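You operate a simulated robot arm through the tools that you are given. There is no shell and no other tool.

You run a simulated two-armed robot. Do the job below in one go: nothing can be reset, and whatever is moved stays where it is left.

TASK
Wet the mouse's dirt mark with the desk spray, then wipe it clean.
Fine: white mouse; the spray stays on the tray, six puffs at most; green cloth, then back; mouse into the clean tub. What is to be rubbed or washed off counts as gone when no trace of it is left.

The check looks at the end state, three seconds after you hand in, the way a careful person would. Anything else that was tipped, shoved, dropped, spilled or broken makes it a failure. Flat cloth is picked up by pressing the open fingertips on it (5 to 10 N) and closing them slowly along it; thin cloth reads only 2 to 8 mm in the jaws.

THE ROBOT
Two 7-joint arms with two-finger parallel grippers on one trunk, on a base that moves. Base frame: it is fixed to the floor where the robot stands at the start and does not move with it; the origin is under the middle of the robot, x ahead of it, y to its left, z up. Readings come in mm, rad, newtons and seconds.
The left shoulder is at the start at [60, 147, 543], the right one opposite. With the tool pointing down near the work surface each hand reaches from about 100 to 560 mm from the robot's upright axis, wherever it stands, measured 20 degrees to its own side. Places, roughly: clean [1300, 1600, 800]; cream nozzle [2900, 2200, 900]; desk spray [3000, 2250, 750]; green cloth [2750, 2000, 750]; white duster [3250, 2250, 750]; white mouse [3000, 2250, 750]. Payload 3.43 kg a hand.
The TCP of each hand is the grasp point between the finger pads, 30 mm short of the fingertips. In the tool frame z runs along the fingers and y along their closing line. The gripper opens to 94 mm. The fingers are 28 mm wide and 10 mm thick; the gripper's body (50 by 96 mm) begins 55 mm behind the TCP.
Orientation is told as [roll, pitch, yaw] about the base's x, y, z axes, in that order, counted from this pose: with the fingers straight down and closing along the base's y, the tool's x points along the base's -x, its y along +y and its z along -z.

THE INTERFACE
- The arms move only by the tool drive_tool. It takes "left_plan", "right_plan" or both (then of equal length, played together; a hand with none holds still); each is a list that holds one entry, the list of rows, each a list of 7 numbers: the turn, a rotation vector about the tool's x, y, z in units of 90 degrees (1.0 is 90 degrees), then the shift along the tool's x, y, z in units of 150 mm (1.0 is 150 mm), then the gripper command, from -1 (shut) to 1 (fully open), values between in proportion. In form: [[[rx, ry, rz, x, y, z, grip], ...]]. A call has 1 to 20 rows; each row is the pose to reach, as a shift and turn from the pose commanded when the call began, along the tool's axes at that moment. A call with a number of a shift or a turn outside -1 to 1 is refused whole. Each row takes 0.2 s and may step no farther than 50 mm and 0.15 rad from the row before; otherwise, or with a gripper value out of range, the whole call is refused. Where a pose cannot be reached the arm comes as near as it can. A force on the tool above 40 N (or 10 N above the force at the start of the call, whichever is more), or a blocked arm, ends the call early, and 0.2 s more pass. Each finger travels about 72 mm/s and halts on what it meets, pressing with about 28 N; the grip force reading is that of the motor and also rises with nothing between the fingers. The clock runs only during rows and for 0.2 s after the last one: add rows that repeat a pose to give the fingers time. The reply holds the time, the measured pose of the TCP, the force on the tool along the base axes, the opening and the grip force, in the units named above and with some noise, with the torque about the TCP (base axes, N m) and any sound that the robot's microphone picked up.
- Cameras (640 x 400 px; columns grow to the right, rows downward): "scene" is now at [61.8, -7, 1198.9]; the picture's right is [-0.07, -1.00, 0.00], its down [-0.35, 0.03, -0.94] and it looks along [0.93, -0.07, -0.35] (base axes); focal length 255 px, centre (320, 200). "left" rides on the left gripper at [76, -14, -103] in its tool frame; the picture's right is [0.18, 0.98, 0.00], its down [-0.75, 0.14, -0.64] and it looks along [-0.63, 0.12, 0.77] (tool axes); focal length 243 px, centre (320, 200). "right" rides on the right gripper at [76, 14, -103] in its tool frame; the picture's right is [-0.18, 0.98, 0.00], its down [-0.75, -0.14, -0.64] and it looks along [-0.63, -0.12, 0.77] (tool axes); focal length 243 px, centre (320, 200). There is no depth. A picture from a camera that has moved, and an enlarged one, comes with that camera's place and axes in the base frame and with its lens.
- capture(camera): a new picture of that camera. It takes no simulated time.
- slide_trunk(by): slides the trunk up (or, below 0, down) by that many mm; the arms and the scene camera ride with it, the base frame stays. It gives what a move gives, with no picture.
- base_move(legs): drives the robot by 1 to 6 legs, each [ahead, left, turn to the left] in mm, mm and rad, along the robot's own axes; the way and the turn of a leg run together, so that a leg with both is an arc; at most 1500 mm and 3.142 rad a leg. The arms and the cameras ride along, it lands a little off, and it stops where it bumps. It gives what a move gives.
- head_to(pan, tilt): turns the head with the scene camera to pan (to the left, within 1.501 rad either way) and tilt (down, from -0.506 to 1.204), counted from straight ahead of the robot. It gives what a move gives.
- close_up(camera, box): a new picture of the part [left, top, right, bottom] of that camera's present view, enlarged. It takes no simulated time.
- sign_off(): hands the job in; it is judged then, once.

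Places have to be worked out from the pictures, the camera data and where the tool is seen. Open the grippers and draw the arms clear of the work before you hand the job in, unless the task says otherwise.

The tools are called as name(argument=value, ...) on one line, values as JSON. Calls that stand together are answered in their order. drive_tool: Moves the arms, as the interface text tells. Its arguments: {"type":"object","properties":{"left_plan":{"type":"array"},"right_plan":{"type":"array"}},"required":[]} The other tools are called the same way: slide_trunk (by) moves the trunk up or down; base_move (legs) drives the base; head_to (pan, tilt) turns the head that bears the scene camera; capture (camera) takes a picture; close_up (camera, box) takes an enlarged picture of a part of a camera's view; sign_off () hands the job in.

At the start:

```text
time: 0.0
left_position: [290.0, 114.3, 1000.5]
left_tcp_rot: [0.0, -0.002, -0.001]
left_force: [-0.2, 0.0, 0.4]
left_wrist_torque: [0.03, 0.02, 0.0]
left_grip_width: 94.0
left_grasp_force: 0.1
right_position: [278.6, -140.6, 998.7]
right_tcp_rot: [0.001, 0.0, 0.0]
right_force: [-1.1, -0.3, -0.2]
right_wrist_torque: [0.0, 0.01, -0.06]
right_grip_width: 93.8
right_grasp_force: 0.1
trunk travel left (down, up): [-250.0, 0.0]
robot x, y, heading: [0.3, -1.8, 0.0]
head pan, tilt (commanded): [-0.073, 0.361]
```

scene: 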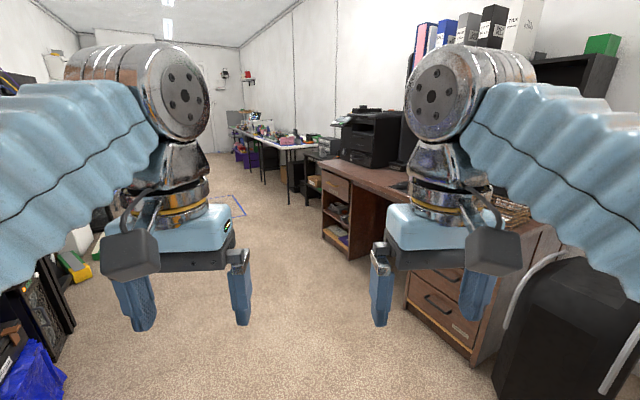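
right: 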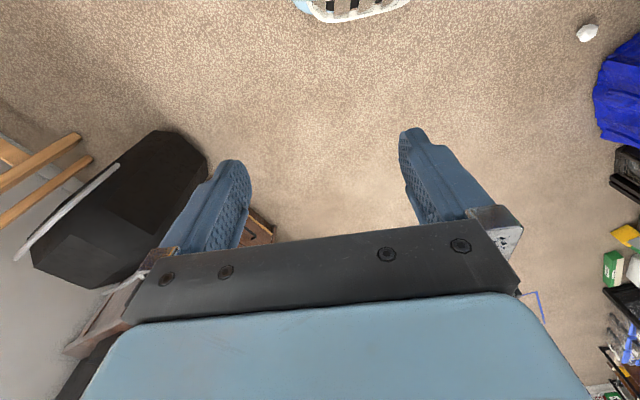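
left: 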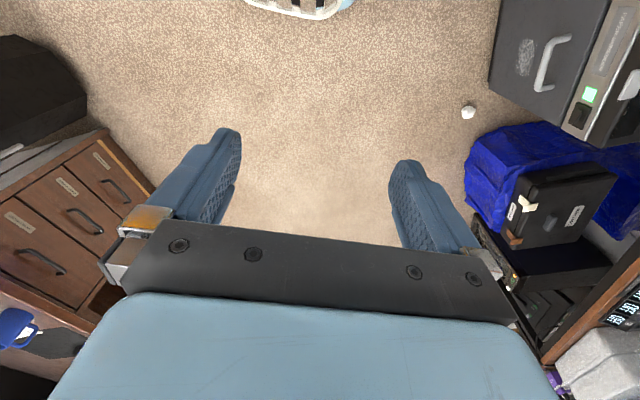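

The start pictures show an office with desks to the right; the listed places are ahead and to the left. I turn the head left to see the way there.

head_to(pan=0.65, tilt=0.3)

```text
time: 1.1
left_position: [289.7, 114.2, 1000.1]
left_tcp_rot: [-0.003, -0.001, -0.001]
left_force: [0.9, -0.6, -0.4]
left_wrist_torque: [0.01, 0.01, -0.02]
left_grip_width: 93.8
left_grasp_force: 0.1
right_position: [278.0, -141.5, 999.6]
right_tcp_rot: [-0.001, 0.0, 0.0]
right_force: [0.5, 0.4, -0.9]
right_wrist_torque: [0.0, -0.01, 0.01]
right_grip_width: 94.0
right_grasp_force: 0.1
trunk travel left (down, up): [-250.0, 0.0]
robot x, y, heading: [3.8, -0.2, 0.002]
head pan, tilt (commanded): [0.649, 0.3]
```

The head has turned; I take a scene picture to see the left-ahead region.

capture(camera="scene")

```text
taken
camera scene: at [43.5, 56.2, 1204.7], right [0.6, -0.8, 0.0], down [-0.24, -0.18, -0.96], along [0.76, 0.58, -0.3], focal length 255 px, centre (320, 200)
```

scene: 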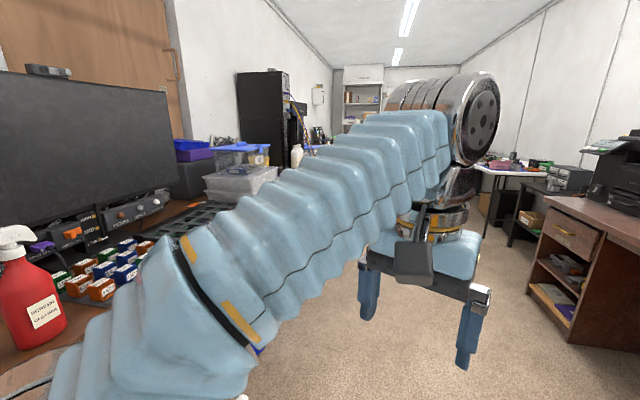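

The floor straight ahead looks free for several metres, with floor clutter only at y > 700 on the left. I drive ahead 1200 mm and look to the left toward the tub place.

base_move(legs=[[1200, 0, 0]])

head_to(pan=1.2, tilt=0.35)

capture(camera="scene")

head_to(pan=0.1, tilt=0.35)

capture(camera="scene")

```text
time: 7.2
left_position: [1492.5, 108.3, 999.7]
left_tcp_rot: [0.001, -0.002, -0.007]
left_force: [-0.4, -0.5, 0.0]
left_wrist_torque: [0.01, -0.04, 0.01]
left_grip_width: 93.9
left_grasp_force: 0.0
right_position: [1479.2, -146.3, 998.8]
right_tcp_rot: [0.001, -0.001, -0.005]
right_force: [0.2, 0.2, 0.3]
right_wrist_torque: [-0.03, 0.0, 0.03]
right_grip_width: 94.0
right_grasp_force: 0.0
trunk travel left (down, up): [-250.0, 0.0]
robot x, y, heading: [1201.7, -6.5, -0.01]
head pan, tilt (commanded): [0.649, 0.3]
```

```text
time: 8.1
left_position: [1493.9, 107.2, 999.4]
left_tcp_rot: [0.001, -0.002, -0.008]
left_force: [-0.6, -0.2, 0.6]
left_wrist_torque: [-0.01, -0.01, 0.04]
left_grip_width: 94.0
left_grasp_force: 0.0
right_position: [1478.8, -146.3, 999.7]
right_tcp_rot: [0.001, -0.001, -0.007]
right_force: [-0.8, -0.2, -0.8]
right_wrist_torque: [0.02, -0.02, 0.0]
right_grip_width: 94.1
right_grasp_force: 0.1
trunk travel left (down, up): [-250.0, 0.0]
robot x, y, heading: [1201.2, -2.1, -0.004]
head pan, tilt (commanded): [1.201, 0.351]
```

```text
taken
camera scene: at [1205.4, 82.3, 1200.0], right [0.93, -0.37, 0.0], down [-0.13, -0.32, -0.94], along [0.35, 0.87, -0.34], focal length 255 px, centre (320, 200)
```

scene: 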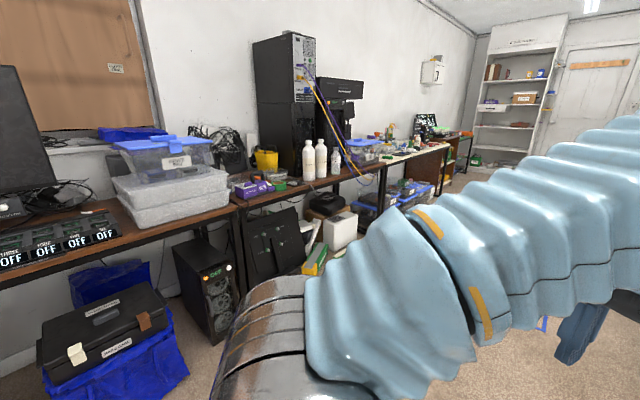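

```text
time: 9.5
left_position: [1493.6, 107.6, 999.4]
left_tcp_rot: [0.002, -0.003, -0.008]
left_force: [-0.1, 1.0, 0.0]
left_wrist_torque: [0.02, -0.01, -0.02]
left_grip_width: 94.1
left_grasp_force: 0.0
right_position: [1479.4, -145.7, 998.8]
right_tcp_rot: [0.0, -0.001, -0.008]
right_force: [-0.2, 0.0, 0.2]
right_wrist_torque: [0.02, 0.02, -0.03]
right_grip_width: 94.1
right_grasp_force: 0.1
trunk travel left (down, up): [-250.0, 0.0]
robot x, y, heading: [1199.8, -3.9, -0.007]
head pan, tilt (commanded): [0.099, 0.351]
```

```text
taken
camera scene: at [1263.8, 4.4, 1200.0], right [0.09, -1.0, 0.0], down [-0.34, -0.03, -0.94], along [0.94, 0.09, -0.34], focal length 255 px, centre (320, 200)
```

scene: 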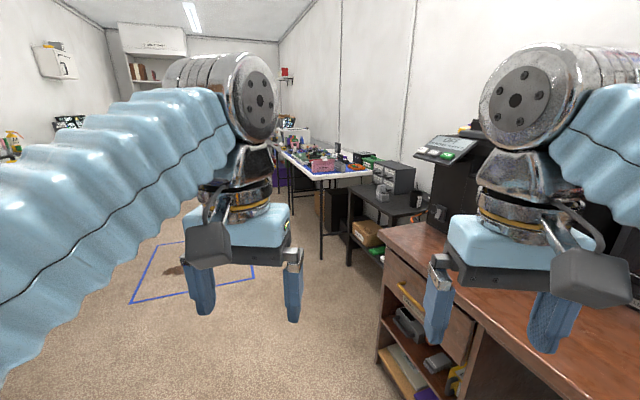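

The left wall is lined with desks; the boxes near (165,165) px in the previous view may be the "clean" tub. I look back left and zoom on the labels.

head_to(pan=1.3, tilt=0.35)

close_up(camera="scene", box=[100, 100, 340, 250])

close_up(camera="scene", box=[300, 100, 540, 250])

```text
time: 10.9
left_position: [1492.9, 108.7, 999.9]
left_tcp_rot: [-0.001, -0.002, -0.005]
left_force: [0.0, -0.5, 0.0]
left_wrist_torque: [0.03, -0.01, 0.03]
left_grip_width: 93.9
left_grasp_force: 0.1
right_position: [1478.9, -147.5, 999.2]
right_tcp_rot: [-0.001, 0.0, -0.007]
right_force: [-0.3, -0.6, -0.8]
right_wrist_torque: [0.0, 0.01, -0.01]
right_grip_width: 94.0
right_grasp_force: 0.0
trunk travel left (down, up): [-250.0, 0.0]
robot x, y, heading: [1199.6, -5.3, -0.005]
head pan, tilt (commanded): [1.3, 0.351]
```

```text
2.67 times, centred on (220, 175) of scene
camera zoom: at [1196.6, 85.3, 1200.0], right [0.96, -0.27, 0.0], down [-0.09, -0.33, -0.94], along [0.26, 0.9, -0.34], focal length 681 px, centre (587, 267)
```

zoom: 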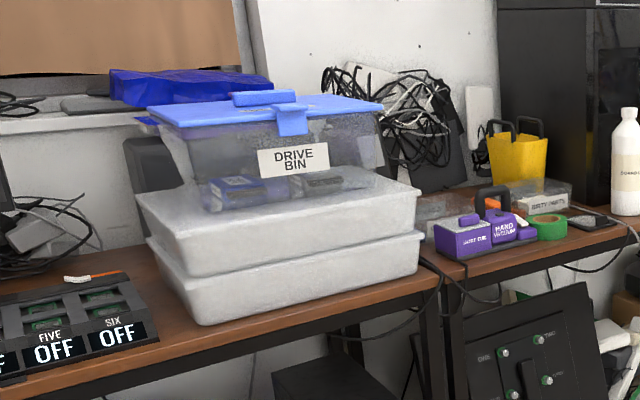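

```text
2.67 times, centred on (420, 175) of scene
camera zoom: at [1196.6, 85.3, 1200.0], right [0.96, -0.27, 0.0], down [-0.09, -0.33, -0.94], along [0.26, 0.9, -0.34], focal length 681 px, centre (53, 267)
```

zoom: 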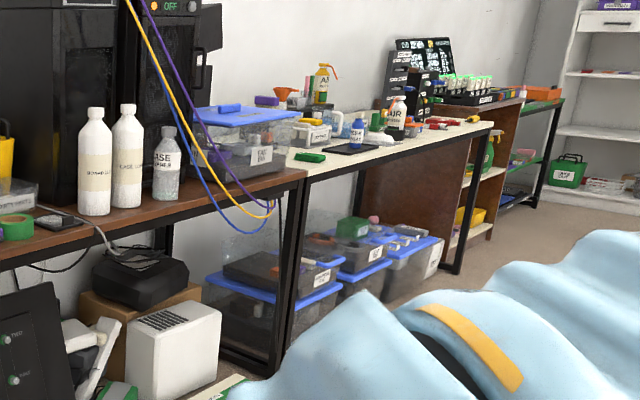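

The desks run slanted (about 0.5 rad to the base x axis); there are "PARTS" tubs near x≈1400 and the cream-topped desk with bottles and a green item near [2700,2100]. I turn left 0.5 rad and drive along the aisle toward the work desk.

base_move(legs=[[0, 0, 0.5], [1300, 0, 0]])

head_to(pan=1.2, tilt=0.4)

capture(camera="scene")

head_to(pan=0.0, tilt=0.4)

capture(camera="scene")

```text
time: 18.8
left_position: [2550.0, 851.2, 998.9]
left_tcp_rot: [-0.001, -0.002, 0.495]
left_force: [0.0, 0.1, -1.1]
left_wrist_torque: [0.03, 0.02, -0.02]
left_grip_width: 93.9
left_grasp_force: 0.0
right_position: [2660.1, 620.4, 998.3]
right_tcp_rot: [0.001, 0.0, 0.494]
right_force: [0.6, -0.1, 0.9]
right_wrist_torque: [-0.02, 0.0, 0.01]
right_grip_width: 94.1
right_grasp_force: 0.0
trunk travel left (down, up): [-250.0, 0.0]
robot x, y, heading: [2351.1, 613.4, 0.494]
head pan, tilt (commanded): [1.3, 0.351]
```

```text
time: 19.5
left_position: [2549.4, 851.3, 1000.9]
left_tcp_rot: [0.001, -0.001, 0.496]
left_force: [-0.2, 0.0, 0.1]
left_wrist_torque: [0.01, 0.0, 0.0]
left_grip_width: 94.1
left_grasp_force: 0.1
right_position: [2659.8, 620.3, 998.7]
right_tcp_rot: [-0.001, 0.0, 0.493]
right_force: [-0.2, -0.4, -0.9]
right_wrist_torque: [-0.03, -0.01, -0.02]
right_grip_width: 93.8
right_grasp_force: 0.0
trunk travel left (down, up): [-250.0, 0.0]
robot x, y, heading: [2349.6, 614.2, 0.494]
head pan, tilt (commanded): [1.201, 0.4]
```

```text
taken
camera scene: at [2309.4, 690.6, 1195.4], right [0.99, 0.12, 0.0], down [0.05, -0.39, -0.92], along [-0.11, 0.91, -0.39], focal length 255 px, centre (320, 200)
```

scene: 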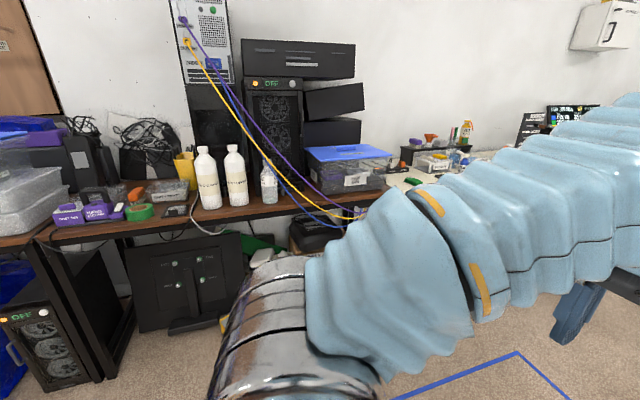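

```text
time: 20.9
left_position: [2549.9, 850.8, 1000.3]
left_tcp_rot: [-0.001, -0.003, 0.494]
left_force: [0.4, -0.9, -0.4]
left_wrist_torque: [-0.01, -0.01, 0.01]
left_grip_width: 93.8
left_grasp_force: 0.1
right_position: [2660.0, 619.9, 998.8]
right_tcp_rot: [0.001, 0.0, 0.494]
right_force: [0.5, -0.4, -0.3]
right_wrist_torque: [0.0, 0.02, 0.0]
right_grip_width: 93.9
right_grasp_force: 0.0
trunk travel left (down, up): [-250.0, 0.0]
robot x, y, heading: [2349.6, 612.3, 0.49]
head pan, tilt (commanded): [0.0, 0.4]
```

```text
taken
camera scene: at [2402.4, 642.6, 1195.4], right [0.47, -0.88, 0.0], down [-0.34, -0.18, -0.92], along [0.81, 0.44, -0.39], focal length 255 px, centre (320, 200)
```

scene: 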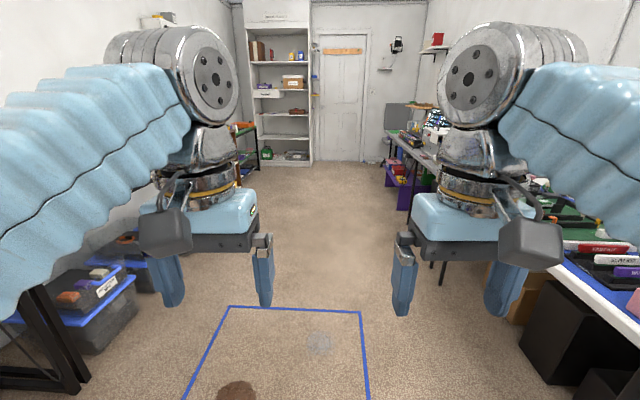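

The tape rectangle with a brown stain lies on the floor in front of the work desk; I estimate the stain at about [2850,1300] and will keep off it. I strafe left 400 mm and turn to face the work place for a clear look between the arms.

base_move(legs=[[0, 400, 0], [0, 0, 0.5]])

head_to(pan=0.0, tilt=0.3)

capture(camera="scene")

```text
time: 24.8
left_position: [2218.5, 1272.0, 1000.0]
left_tcp_rot: [0.0, -0.002, 0.999]
left_force: [-0.7, -0.2, 1.3]
left_wrist_torque: [0.03, 0.02, -0.02]
left_grip_width: 94.0
left_grasp_force: 0.0
right_position: [2427.1, 1123.8, 999.1]
right_tcp_rot: [0.001, -0.001, 1.0]
right_force: [-0.7, -0.1, -0.6]
right_wrist_torque: [-0.01, 0.02, -0.01]
right_grip_width: 94.2
right_grasp_force: 0.1
trunk travel left (down, up): [-250.0, 0.0]
robot x, y, heading: [2153.9, 963.9, 1.002]
head pan, tilt (commanded): [0.0, 0.4]
```

```text
time: 25.5
left_position: [2218.4, 1271.1, 999.2]
left_tcp_rot: [-0.001, -0.003, 1.0]
left_force: [0.3, -0.7, -0.1]
left_wrist_torque: [-0.02, 0.0, -0.03]
left_grip_width: 94.1
left_grasp_force: 0.1
right_position: [2426.5, 1124.5, 999.0]
right_tcp_rot: [0.001, 0.0, 1.0]
right_force: [1.6, 0.7, 0.3]
right_wrist_torque: [0.01, 0.0, 0.05]
right_grip_width: 93.6
right_grasp_force: 0.1
trunk travel left (down, up): [-250.0, 0.0]
robot x, y, heading: [2159.3, 961.1, 1.0]
head pan, tilt (commanded): [0.0, 0.3]
```

```text
taken
camera scene: at [2191.5, 1018.3, 1204.6], right [0.84, -0.54, 0.0], down [-0.16, -0.25, -0.96], along [0.52, 0.8, -0.3], focal length 255 px, centre (320, 200)
```

scene: 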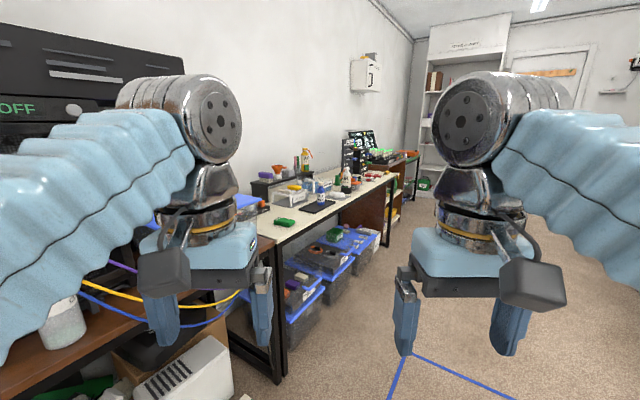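

close_up(camera="scene", box=[250, 120, 410, 240])

```text
3.33 times, centred on (330, 180) of scene
camera zoom: at [2191.5, 1018.3, 1204.6], right [0.84, -0.54, 0.0], down [-0.16, -0.25, -0.96], along [0.52, 0.8, -0.3], focal length 851 px, centre (287, 267)
```

zoom: 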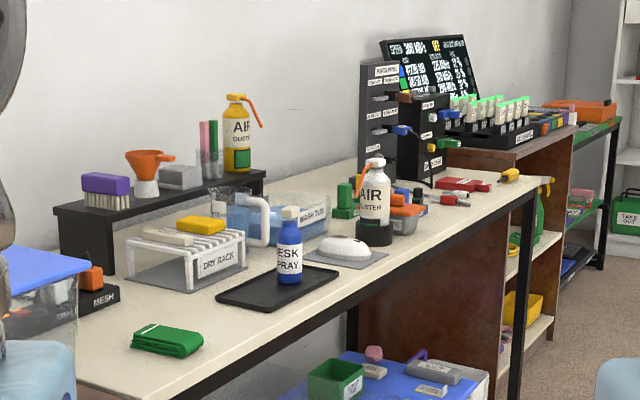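

The cream desk holds the blue DESK SPRAY on a dark tray (~[2920,2130]), the white mouse on a grey mat (~[3095,2215]) and the folded green cloth (~[2640,2010]); the desk edge runs at about 0.43 rad. I drive ahead, turn to face the desk, and strafe right along it at about 400 mm off the edge.

base_move(legs=[[500, 0, 0], [0, 0, 1.0]])

head_to(pan=-0.5, tilt=0.45)

capture(camera="scene")

```text
time: 31.0
left_position: [2206.2, 1606.2, 1000.2]
left_tcp_rot: [0.001, -0.002, 1.997]
left_force: [0.3, 0.3, -0.6]
left_wrist_torque: [0.0, 0.0, -0.01]
left_grip_width: 94.1
left_grasp_force: 0.0
right_position: [2443.6, 1702.3, 999.2]
right_tcp_rot: [0.0, 0.0, 1.996]
right_force: [-0.2, 0.4, 0.1]
right_wrist_torque: [-0.01, 0.06, 0.04]
right_grip_width: 94.0
right_grasp_force: 0.0
trunk travel left (down, up): [-250.0, 0.0]
robot x, y, heading: [2432.3, 1393.5, 1.993]
head pan, tilt (commanded): [0.0, 0.3]
```

```text
time: 31.9
left_position: [2206.1, 1607.7, 1000.0]
left_tcp_rot: [0.0, -0.001, 1.994]
left_force: [0.3, 0.1, 0.3]
left_wrist_torque: [0.01, -0.02, 0.01]
left_grip_width: 94.2
left_grasp_force: 0.0
right_position: [2442.7, 1702.3, 998.7]
right_tcp_rot: [0.0, 0.0, 1.996]
right_force: [0.4, 0.0, -0.2]
right_wrist_torque: [0.0, 0.03, -0.01]
right_grip_width: 93.9
right_grasp_force: 0.0
trunk travel left (down, up): [-250.0, 0.0]
robot x, y, heading: [2430.7, 1387.2, 1.997]
head pan, tilt (commanded): [-0.499, 0.45]
```

```text
taken
camera scene: at [2448.3, 1454.6, 1190.8], right [1.0, -0.07, 0.0], down [-0.03, -0.43, -0.9], along [0.06, 0.9, -0.44], focal length 255 px, centre (320, 200)
```

scene: 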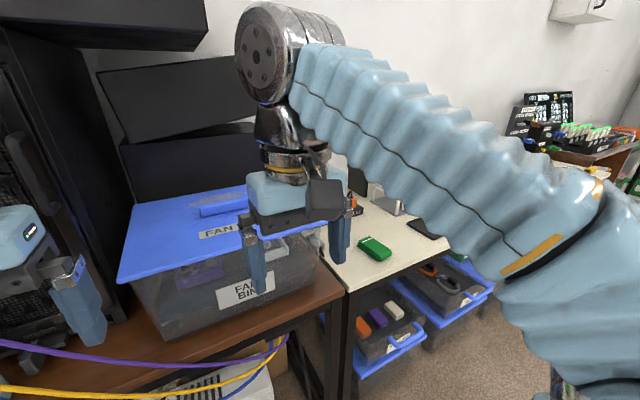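

The right arm hides the desk from here; the cloth re-measures at about [2640,2027]. I strafe right ~700 mm along the desk to stand in front of the spray.

base_move(legs=[[0, -680, 0]])

head_to(pan=0.0, tilt=0.75)

capture(camera="scene")

capture(camera="left")

capture(camera="right")

```text
time: 35.7
left_position: [2826.9, 1889.7, 1000.1]
left_tcp_rot: [0.0, -0.004, 2.0]
left_force: [-0.6, -0.4, -0.3]
left_wrist_torque: [-0.01, 0.03, -0.02]
left_grip_width: 93.7
left_grasp_force: 0.0
right_position: [3063.1, 1985.8, 999.7]
right_tcp_rot: [0.0, 0.0, 2.0]
right_force: [-0.1, -0.7, -0.2]
right_wrist_torque: [0.0, -0.02, 0.02]
right_grip_width: 93.9
right_grasp_force: 0.1
trunk travel left (down, up): [-250.0, 0.0]
robot x, y, heading: [3055.9, 1672.4, 1.999]
head pan, tilt (commanded): [-0.499, 0.45]
```

```text
time: 36.6
left_position: [2827.1, 1890.5, 1000.0]
left_tcp_rot: [0.001, -0.004, 2.0]
left_force: [0.2, 1.2, 0.4]
left_wrist_torque: [-0.02, 0.04, 0.01]
left_grip_width: 94.3
left_grasp_force: 0.2
right_position: [3063.2, 1985.2, 999.0]
right_tcp_rot: [-0.001, 0.0, 1.999]
right_force: [0.6, -0.1, -0.7]
right_wrist_torque: [-0.01, 0.02, 0.01]
right_grip_width: 94.2
right_grasp_force: 0.0
trunk travel left (down, up): [-250.0, 0.0]
robot x, y, heading: [3049.9, 1674.7, 2.003]
head pan, tilt (commanded): [0.0, 0.75]
```

```text
taken
camera scene: at [3028.7, 1722.0, 1164.4], right [0.91, 0.42, 0.0], down [0.28, -0.62, -0.73], along [-0.3, 0.67, -0.68], focal length 255 px, centre (320, 200)
```

scene: 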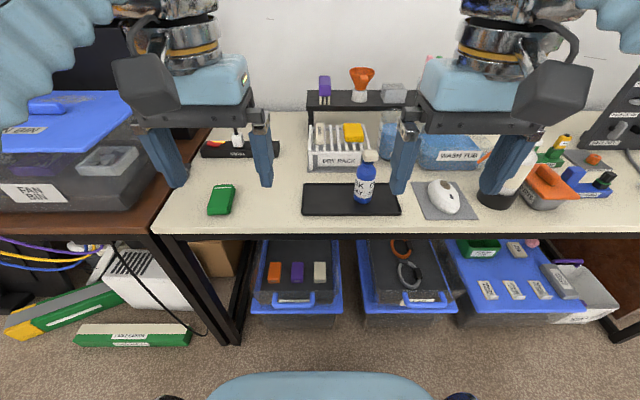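

```text
taken
camera left: at [2870.6, 1827.5, 1101.4], right [-0.82, -0.58, 0.0], down [-0.44, 0.63, 0.64], along [-0.37, 0.53, -0.77], focal length 243 px, centre (320, 200)
```

left: 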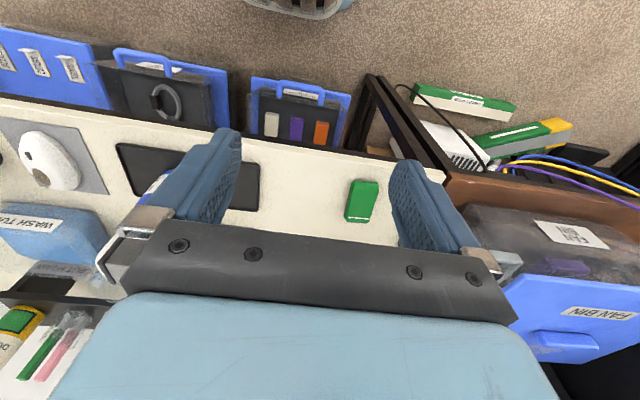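

```text
taken
camera right: at [3082.0, 1910.7, 1102.0], right [-0.97, -0.24, 0.0], down [-0.19, 0.74, 0.64], along [-0.16, 0.62, -0.77], focal length 243 px, centre (320, 200)
```

right: 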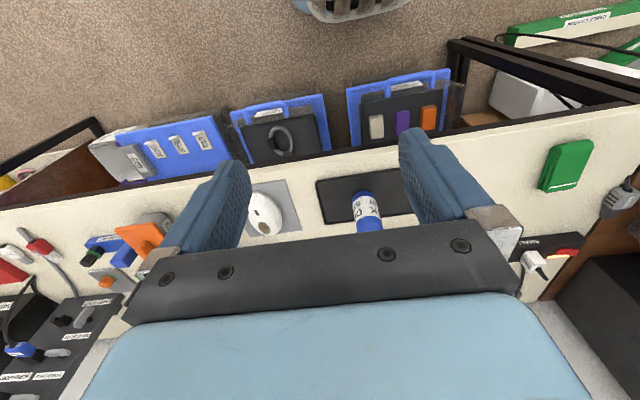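

Now the whole work place is in view: mouse at about [3106,2232], spray on its tray just left of it, cloth to the left. I zoom on the mouse, spray nozzle and cloth for detail.

close_up(camera="scene", box=[400, 160, 496, 220])

close_up(camera="scene", box=[290, 140, 418, 220])

close_up(camera="right", box=[220, 160, 420, 285])

close_up(camera="left", box=[0, 110, 120, 210])

close_up(camera="scene", box=[190, 170, 254, 225])

```text
6.67 times, centred on (448, 190) of scene
camera zoom: at [3028.7, 1722.0, 1164.4], right [0.91, 0.42, 0.0], down [0.28, -0.62, -0.73], along [-0.3, 0.67, -0.68], focal length 1702 px, centre (-533, 267)
```

zoom: 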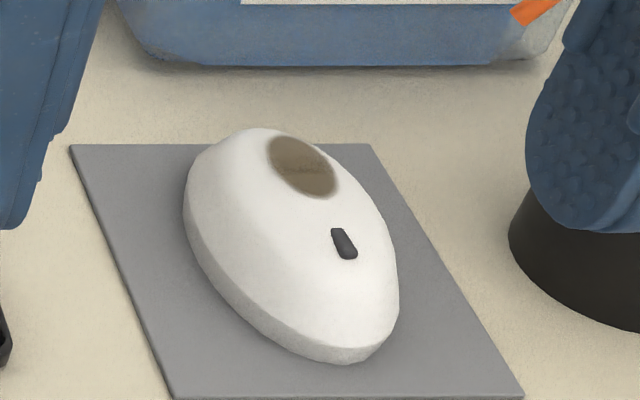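

```text
5.00 times, centred on (354, 180) of scene
camera zoom: at [3028.7, 1722.0, 1164.4], right [0.91, 0.42, 0.0], down [0.28, -0.62, -0.73], along [-0.3, 0.67, -0.68], focal length 1277 px, centre (150, 300)
```

zoom: 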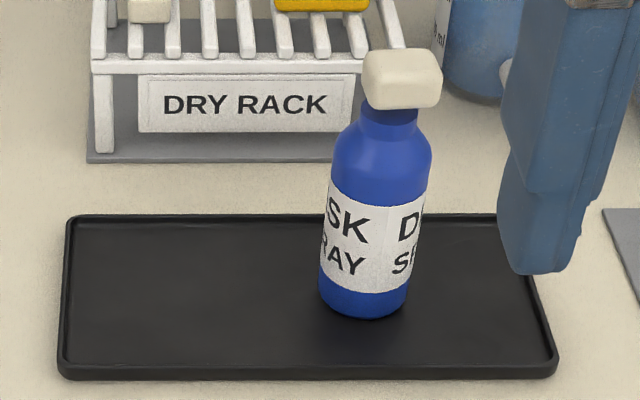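

```text
3.20 times, centred on (320, 222) of right
camera zoom: at [3082.0, 1910.7, 1102.0], right [-0.97, -0.24, 0.0], down [-0.19, 0.74, 0.64], along [-0.16, 0.62, -0.77], focal length 776 px, centre (320, 128)
```

zoom: 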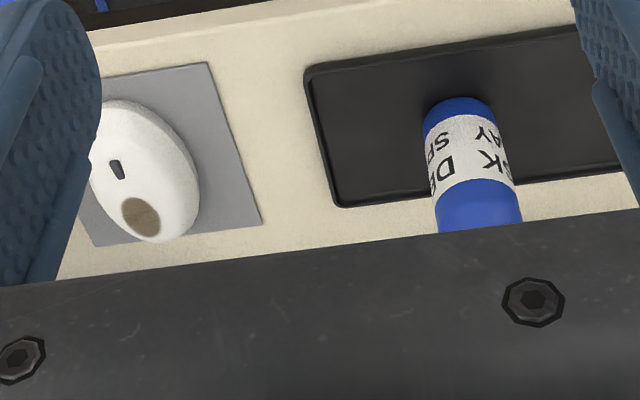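

```text
4.00 times, centred on (60, 160) of left
camera zoom: at [2870.6, 1827.5, 1101.4], right [-0.82, -0.58, 0.0], down [-0.44, 0.63, 0.64], along [-0.37, 0.53, -0.77], focal length 970 px, centre (1360, 360)
```

zoom: 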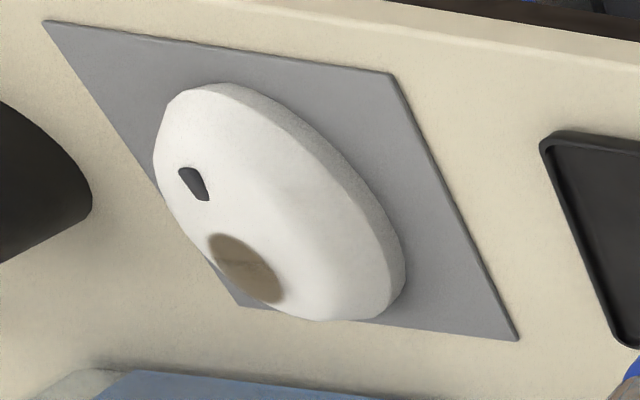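

```text
7.27 times, centred on (222, 198) of scene
camera zoom: at [3028.7, 1722.0, 1164.4], right [0.91, 0.42, 0.0], down [0.28, -0.62, -0.73], along [-0.3, 0.67, -0.68], focal length 1857 px, centre (1033, 218)
```

zoom: 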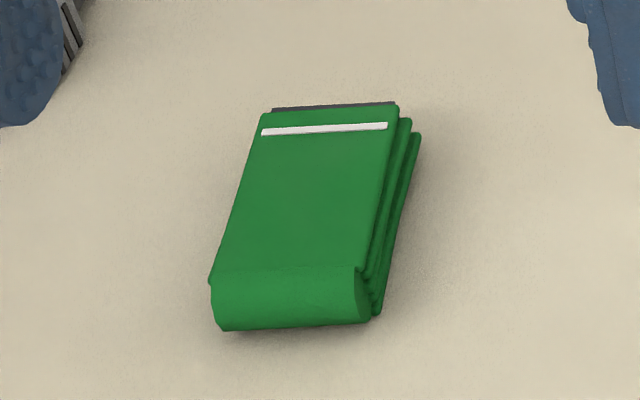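

The mark is a brown patch on the top rear (far end) of the mouse. The spray is a pump bottle with a cream head; objects lie ~490 mm ahead of my axis, near the reach limit, so I look down to see how much closer the base may go.

head_to(pan=0.0, tilt=1.2)

capture(camera="scene")

```text
time: 37.5
left_position: [2826.9, 1890.0, 999.8]
left_tcp_rot: [0.001, 0.001, 2.0]
left_force: [0.1, -0.2, 0.2]
left_wrist_torque: [-0.01, 0.01, 0.0]
left_grip_width: 94.0
left_grasp_force: 0.1
right_position: [3062.8, 1984.8, 999.9]
right_tcp_rot: [0.001, 0.0, 2.0]
right_force: [0.6, 0.5, 0.4]
right_wrist_torque: [0.0, 0.01, 0.03]
right_grip_width: 94.2
right_grasp_force: 0.0
trunk travel left (down, up): [-250.0, 0.0]
robot x, y, heading: [3055.0, 1672.0, 1.999]
head pan, tilt (commanded): [0.0, 1.201]
```

```text
taken
camera scene: at [3039.8, 1697.5, 1132.6], right [0.91, 0.42, 0.0], down [0.39, -0.85, -0.36], along [-0.15, 0.33, -0.93], focal length 255 px, centre (320, 200)
```

scene: 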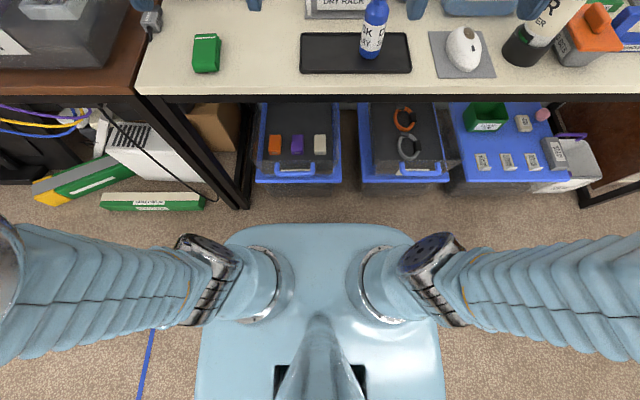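

The body front is about 200–300 mm ahead of the axis while the boxes under the desk begin at ~460 mm, so an 80 mm advance is safe. I move ahead 80 mm with the hands still well above everything.

base_move(legs=[[80, 0, 0]])

head_to(pan=0.0, tilt=0.85)

capture(camera="scene")

capture(camera="right")

capture(camera="left")

```text
time: 38.6
left_position: [2793.1, 1961.8, 999.6]
left_tcp_rot: [-0.001, -0.002, 2.001]
left_force: [-0.5, 0.3, 0.8]
left_wrist_torque: [0.02, 0.04, 0.01]
left_grip_width: 94.0
left_grasp_force: 0.1
right_position: [3029.9, 2057.4, 999.6]
right_tcp_rot: [0.001, 0.0, 2.0]
right_force: [-0.5, 0.5, 0.0]
right_wrist_torque: [0.02, 0.01, 0.03]
right_grip_width: 94.4
right_grasp_force: 0.0
trunk travel left (down, up): [-250.0, 0.0]
robot x, y, heading: [3016.9, 1748.2, 1.998]
head pan, tilt (commanded): [0.0, 1.201]
```

```text
time: 39.4
left_position: [2792.7, 1963.5, 999.9]
left_tcp_rot: [0.0, -0.001, 2.0]
left_force: [0.3, -0.1, -0.2]
left_wrist_torque: [-0.03, -0.03, 0.02]
left_grip_width: 94.1
left_grasp_force: 0.0
right_position: [3030.1, 2058.5, 999.4]
right_tcp_rot: [0.0, 0.0, 2.001]
right_force: [0.6, -0.2, -0.3]
right_wrist_torque: [0.0, -0.03, 0.02]
right_grip_width: 94.0
right_grasp_force: 0.0
trunk travel left (down, up): [-250.0, 0.0]
robot x, y, heading: [3023.5, 1745.0, 2.001]
head pan, tilt (commanded): [0.0, 0.85]
```

```text
taken
camera scene: at [2997.2, 1790.4, 1156.2], right [0.91, 0.42, 0.0], down [0.31, -0.68, -0.66], along [-0.27, 0.6, -0.75], focal length 255 px, centre (320, 200)
```

scene: 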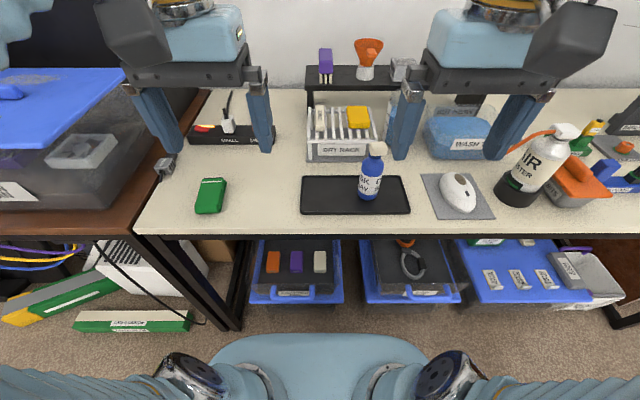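

```text
taken
camera right: at [3048.6, 1983.6, 1102.0], right [-0.97, -0.24, 0.0], down [-0.19, 0.74, 0.64], along [-0.16, 0.62, -0.77], focal length 243 px, centre (320, 200)
```

right: 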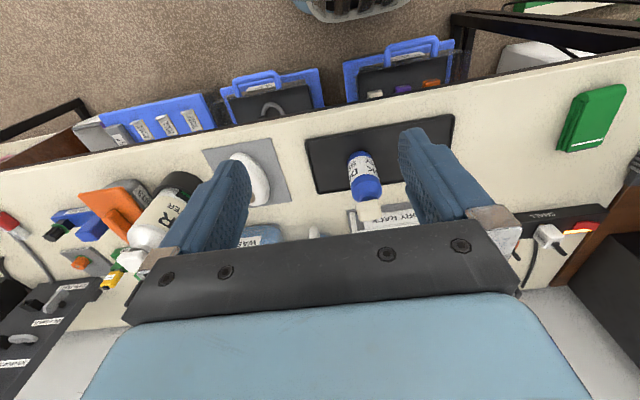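

```text
taken
camera left: at [2837.1, 1900.3, 1101.4], right [-0.82, -0.58, 0.0], down [-0.44, 0.63, 0.64], along [-0.37, 0.53, -0.77], focal length 243 px, centre (320, 200)
```

left: 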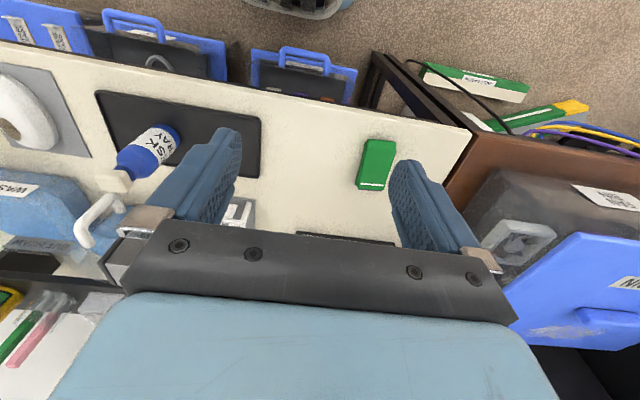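

The mouse, spray and cloth are now at ~410 mm ahead. I zoom on the spray head from the scene and left cameras to learn which way its nozzle points.

close_up(camera="scene", box=[340, 130, 404, 170])

close_up(camera="left", box=[80, 110, 208, 210])

close_up(camera="scene", box=[410, 160, 506, 220])

```text
10.00 times, centred on (372, 150) of scene
camera zoom: at [2997.2, 1790.4, 1156.2], right [0.91, 0.42, 0.0], down [0.31, -0.68, -0.66], along [-0.27, 0.6, -0.75], focal length 2554 px, centre (-200, 700)
```

zoom: 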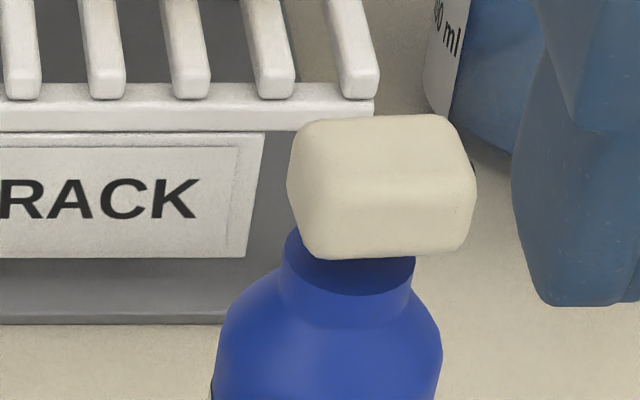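

```text
4.00 times, centred on (144, 160) of left
camera zoom: at [2837.1, 1900.3, 1101.4], right [-0.82, -0.58, 0.0], down [-0.44, 0.63, 0.64], along [-0.37, 0.53, -0.77], focal length 970 px, centre (1024, 360)
```

zoom: 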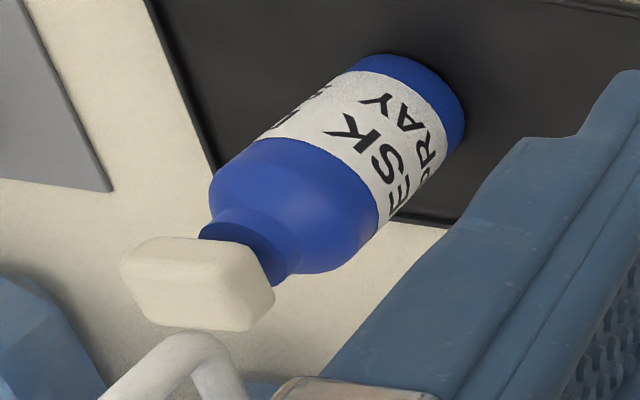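

```text
6.67 times, centred on (458, 190) of scene
camera zoom: at [2997.2, 1790.4, 1156.2], right [0.91, 0.42, 0.0], down [0.31, -0.68, -0.66], along [-0.27, 0.6, -0.75], focal length 1702 px, centre (-600, 267)
```

zoom: 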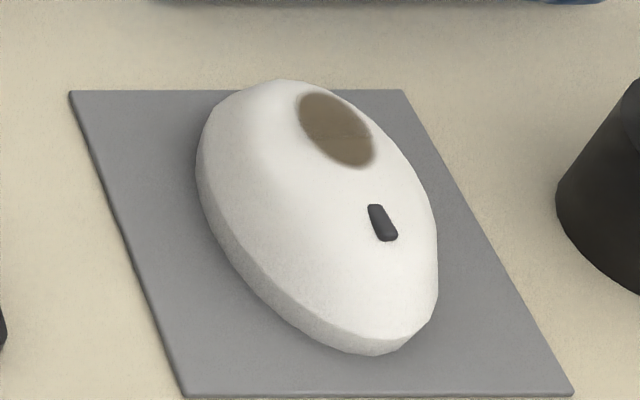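

The cream head overhangs the neck toward my right (toward the mouse), so the outlet likely faces right. I bring the right hand to the right side of the spray, tilted 45° and turned left, to look at the head horizontally.

drive_tool(right_plan=[[[-0.0272, -0.0397, -0.0656, -0.0566, -0.0375, 0.0736, 1], [-0.0544, -0.0795, -0.1313, -0.1133, -0.0751, 0.1473, 1], [-0.0815, -0.1192, -0.1969, -0.1699, -0.1126, 0.2209, 1], [-0.1087, -0.1589, -0.2625, -0.2265, -0.1502, 0.2945, 1], [-0.1359, -0.1986, -0.3282, -0.2832, -0.1877, 0.3682, 1], [-0.1631, -0.2384, -0.3938, -0.3398, -0.2253, 0.4418, 1], [-0.1903, -0.2781, -0.4595, -0.3965, -0.2628, 0.5155, 1], [-0.2175, -0.3178, -0.5251, -0.4531, -0.3004, 0.5891, 1], [-0.2446, -0.3575, -0.5907, -0.5097, -0.3379, 0.6627, 1], [-0.2718, -0.3973, -0.6564, -0.5664, -0.3755, 0.7364, 1], [-0.299, -0.437, -0.722, -0.623, -0.413, 0.81, 1]]])

capture(camera="right")

capture(camera="scene")

```text
time: 41.8
left_position: [2793.7, 1962.6, 1000.1]
left_tcp_rot: [0.0, -0.002, 2.0]
left_force: [-0.7, -0.1, -0.4]
left_wrist_torque: [0.02, -0.02, 0.0]
left_grip_width: 94.0
left_grasp_force: 0.0
right_position: [3046.2, 2168.9, 877.0]
right_tcp_rot: [-0.002, -0.787, -3.081]
right_force: [-0.2, 0.3, 0.1]
right_wrist_torque: [0.01, 0.03, -0.02]
right_grip_width: 94.0
right_grasp_force: 0.0
trunk travel left (down, up): [-250.0, 0.0]
robot x, y, heading: [3018.7, 1744.1, 1.996]
head pan, tilt (commanded): [0.0, 0.85]
```

```text
taken
camera right: at [3174.2, 2163.1, 896.0], right [-0.07, -0.99, 0.13], down [-0.09, 0.14, 0.99], along [-0.99, 0.06, -0.1], focal length 243 px, centre (320, 200)
```

right: 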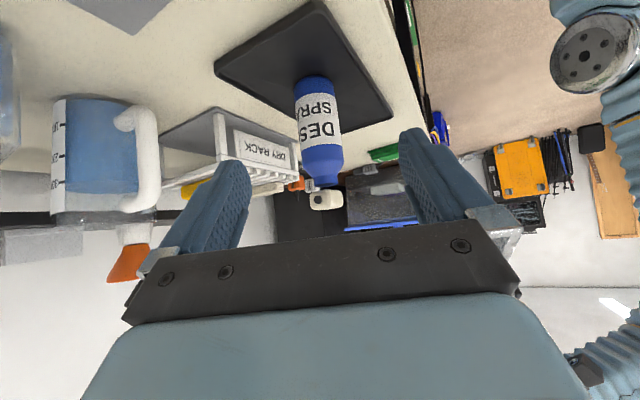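

```text
taken
camera scene: at [2997.2, 1790.4, 1156.3], right [0.91, 0.42, 0.0], down [0.31, -0.68, -0.66], along [-0.28, 0.6, -0.75], focal length 255 px, centre (320, 200)
```

scene: 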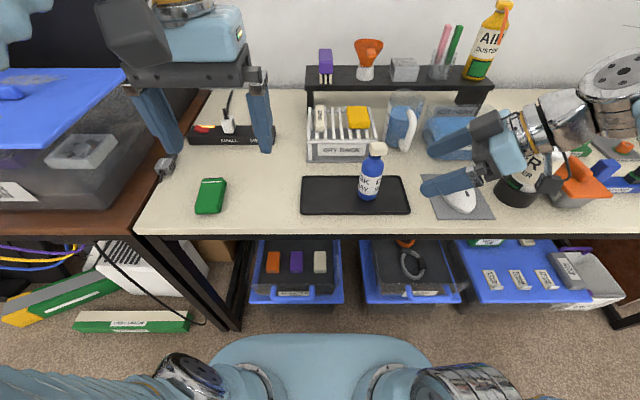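

The hand reached its pose and the camera sees the nozzle end-on with a dark outlet hole. I zoom in on it.

close_up(camera="right", box=[280, 60, 400, 220])

close_up(camera="right", box=[300, 180, 348, 220])

```text
2.50 times, centred on (340, 140) of right
camera zoom: at [3174.2, 2163.1, 896.0], right [-0.07, -0.99, 0.13], down [-0.09, 0.14, 0.99], along [-0.99, 0.06, -0.1], focal length 606 px, centre (270, 350)
```

zoom: 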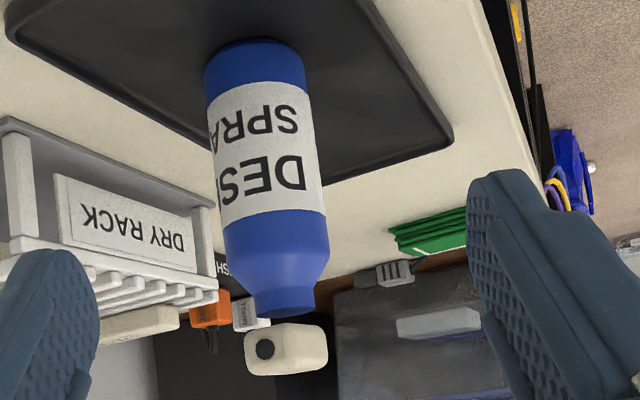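

```text
10.00 times, centred on (324, 200) of right
camera zoom: at [3174.2, 2163.1, 896.0], right [-0.07, -0.99, 0.13], down [-0.09, 0.14, 0.99], along [-0.99, 0.06, -0.1], focal length 2426 px, centre (280, 200)
```

zoom: 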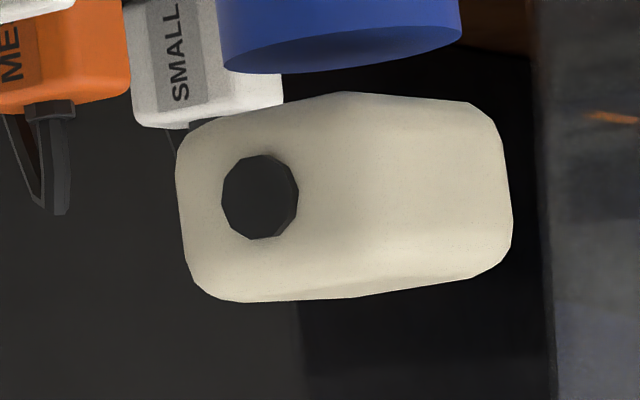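

The outlet sits at about (423 ahead, 116 right, z 872) and fires nearly straight to my right. Next I swing the right hand over to a pre-grasp pose in front of the mouse, tilted 50°, so that it can be gripped by its sides with the rear-top mark left free.

drive_tool(right_plan=[[[0.0626, -0.0054, 0.0574, 0.0707, 0.0198, -0.0382, 1], [0.1252, -0.0108, 0.1147, 0.1413, 0.0396, -0.0764, 1], [0.1878, -0.0162, 0.1721, 0.212, 0.0593, -0.1147, 1], [0.2504, -0.0216, 0.2294, 0.2827, 0.0791, -0.1529, 1], [0.313, -0.0271, 0.2868, 0.3533, 0.0989, -0.1911, 1], [0.3756, -0.0325, 0.3441, 0.424, 0.1187, -0.2293, 1], [0.4382, -0.0379, 0.4015, 0.4947, 0.1384, -0.2676, 1], [0.5008, -0.0433, 0.4588, 0.5653, 0.1582, -0.3058, 1], [0.5634, -0.0487, 0.5162, 0.636, 0.178, -0.344, 1]]])

capture(camera="right")

capture(camera="scene")

```text
time: 43.8
left_position: [2793.1, 1963.8, 999.9]
left_tcp_rot: [0.0, -0.001, 2.0]
left_force: [-0.9, 0.0, 0.2]
left_wrist_torque: [0.0, 0.03, 0.02]
left_grip_width: 94.0
left_grasp_force: 0.1
right_position: [3152.5, 2148.8, 847.1]
right_tcp_rot: [0.001, -0.873, 1.997]
right_force: [-0.5, 0.1, -0.2]
right_wrist_torque: [0.01, -0.01, 0.0]
right_grip_width: 94.0
right_grasp_force: 0.1
trunk travel left (down, up): [-250.0, 0.0]
robot x, y, heading: [3019.9, 1745.8, 2.001]
head pan, tilt (commanded): [0.0, 0.85]
```

```text
taken
camera right: at [3192.4, 2027.6, 854.4], right [-0.94, -0.3, 0.14], down [0.13, 0.05, 0.99], along [-0.3, 0.95, -0.01], focal length 243 px, centre (320, 200)
```

right: 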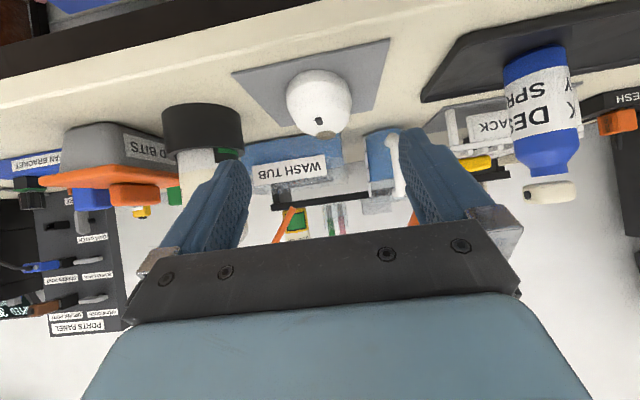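

```text
taken
camera scene: at [2997.2, 1790.5, 1156.3], right [0.91, 0.42, 0.0], down [0.31, -0.68, -0.66], along [-0.28, 0.6, -0.75], focal length 255 px, centre (320, 200)
```

scene: 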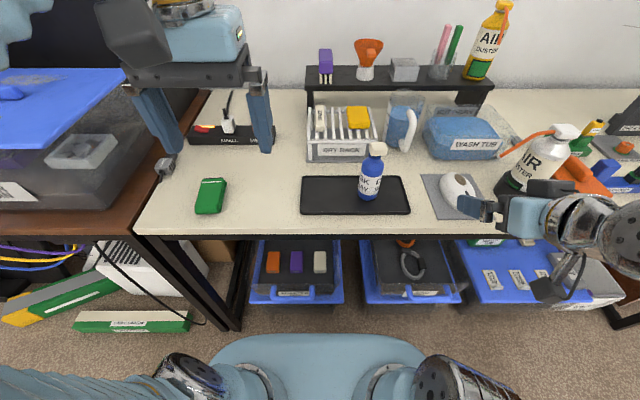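

Pre-grasp pose reached; the mouse appears between the fingers. I zoom in on it from the right camera to check its side-to-side alignment and height.

close_up(camera="right", box=[220, 30, 420, 155])

close_up(camera="scene", box=[410, 160, 506, 220])

```text
3.20 times, centred on (320, 92) of right
camera zoom: at [3192.4, 2027.6, 854.4], right [-0.94, -0.3, 0.14], down [0.13, 0.05, 0.99], along [-0.3, 0.95, -0.01], focal length 776 px, centre (320, 544)
```

zoom: 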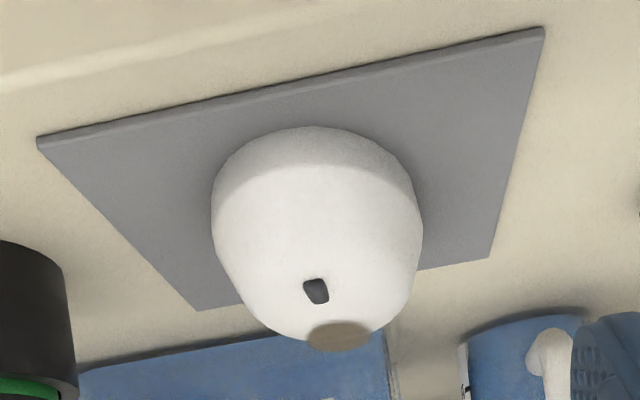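

```text
6.67 times, centred on (458, 190) of scene
camera zoom: at [2997.2, 1790.5, 1156.3], right [0.91, 0.42, 0.0], down [0.31, -0.68, -0.66], along [-0.28, 0.6, -0.75], focal length 1702 px, centre (-600, 267)
```

zoom: 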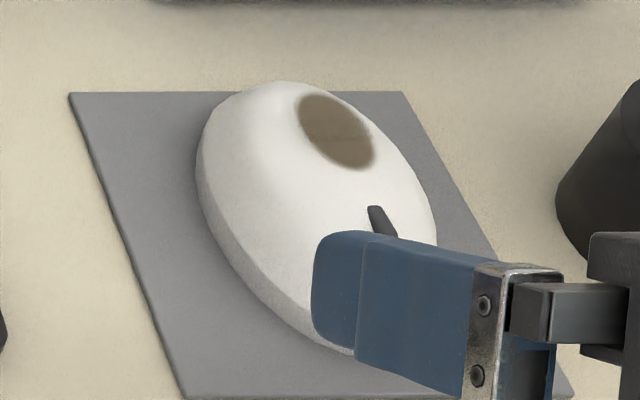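

Triangulating gives the mat top at z≈751, the mouse centre at (413 ahead, 287 right), top z≈789, and the mark spanning 417–446 ahead. I slide the open fingers down along both sides of the mouse's front half, tips stopping ~4 mm above the mat.

drive_tool(right_plan=[[[0, 0, 0, -0.005, 0.001, 0.087, 1], [0, 0, 0, -0.011, 0.002, 0.174, 1], [0, 0, 0, -0.016, 0.003, 0.261, 1], [0, 0, 0, -0.021, 0.004, 0.347, 1], [0, 0, 0, -0.027, 0.004, 0.434, 1], [0, 0, 0, -0.032, 0.005, 0.521, 1], [0, 0, 0, -0.037, 0.006, 0.608, 1], [0, 0, 0, -0.043, 0.007, 0.695, 1]]])

capture(camera="right")

close_up(camera="scene", box=[410, 160, 538, 240])

```text
time: 45.6
left_position: [2793.2, 1961.8, 999.3]
left_tcp_rot: [0.0, -0.003, 2.0]
left_force: [0.2, -0.3, -0.6]
left_wrist_torque: [0.04, 0.0, -0.01]
left_grip_width: 93.7
left_grasp_force: 0.0
right_position: [3117.3, 2224.6, 783.9]
right_tcp_rot: [-0.001, -0.872, 1.999]
right_force: [0.2, -0.5, 0.1]
right_wrist_torque: [-0.02, 0.0, 0.01]
right_grip_width: 93.9
right_grasp_force: 0.2
trunk travel left (down, up): [-250.0, 0.0]
robot x, y, heading: [3017.8, 1747.1, 1.999]
head pan, tilt (commanded): [0.0, 0.85]
```

```text
taken
camera right: at [3156.9, 2102.5, 792.8], right [-0.94, -0.3, 0.14], down [0.13, 0.05, 0.99], along [-0.31, 0.95, -0.01], focal length 243 px, centre (320, 200)
```

right: 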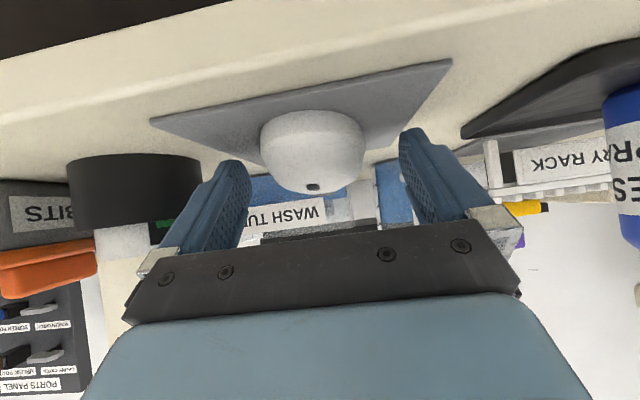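

```text
5.00 times, centred on (474, 200) of scene
camera zoom: at [2997.2, 1790.4, 1156.3], right [0.91, 0.42, 0.0], down [0.31, -0.68, -0.66], along [-0.28, 0.6, -0.75], focal length 1277 px, centre (-450, 200)
```

zoom: 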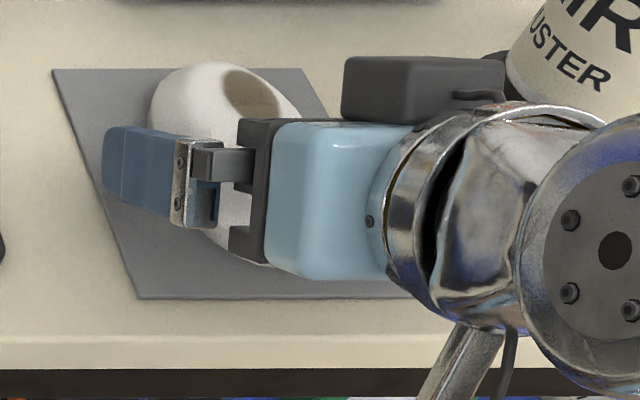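

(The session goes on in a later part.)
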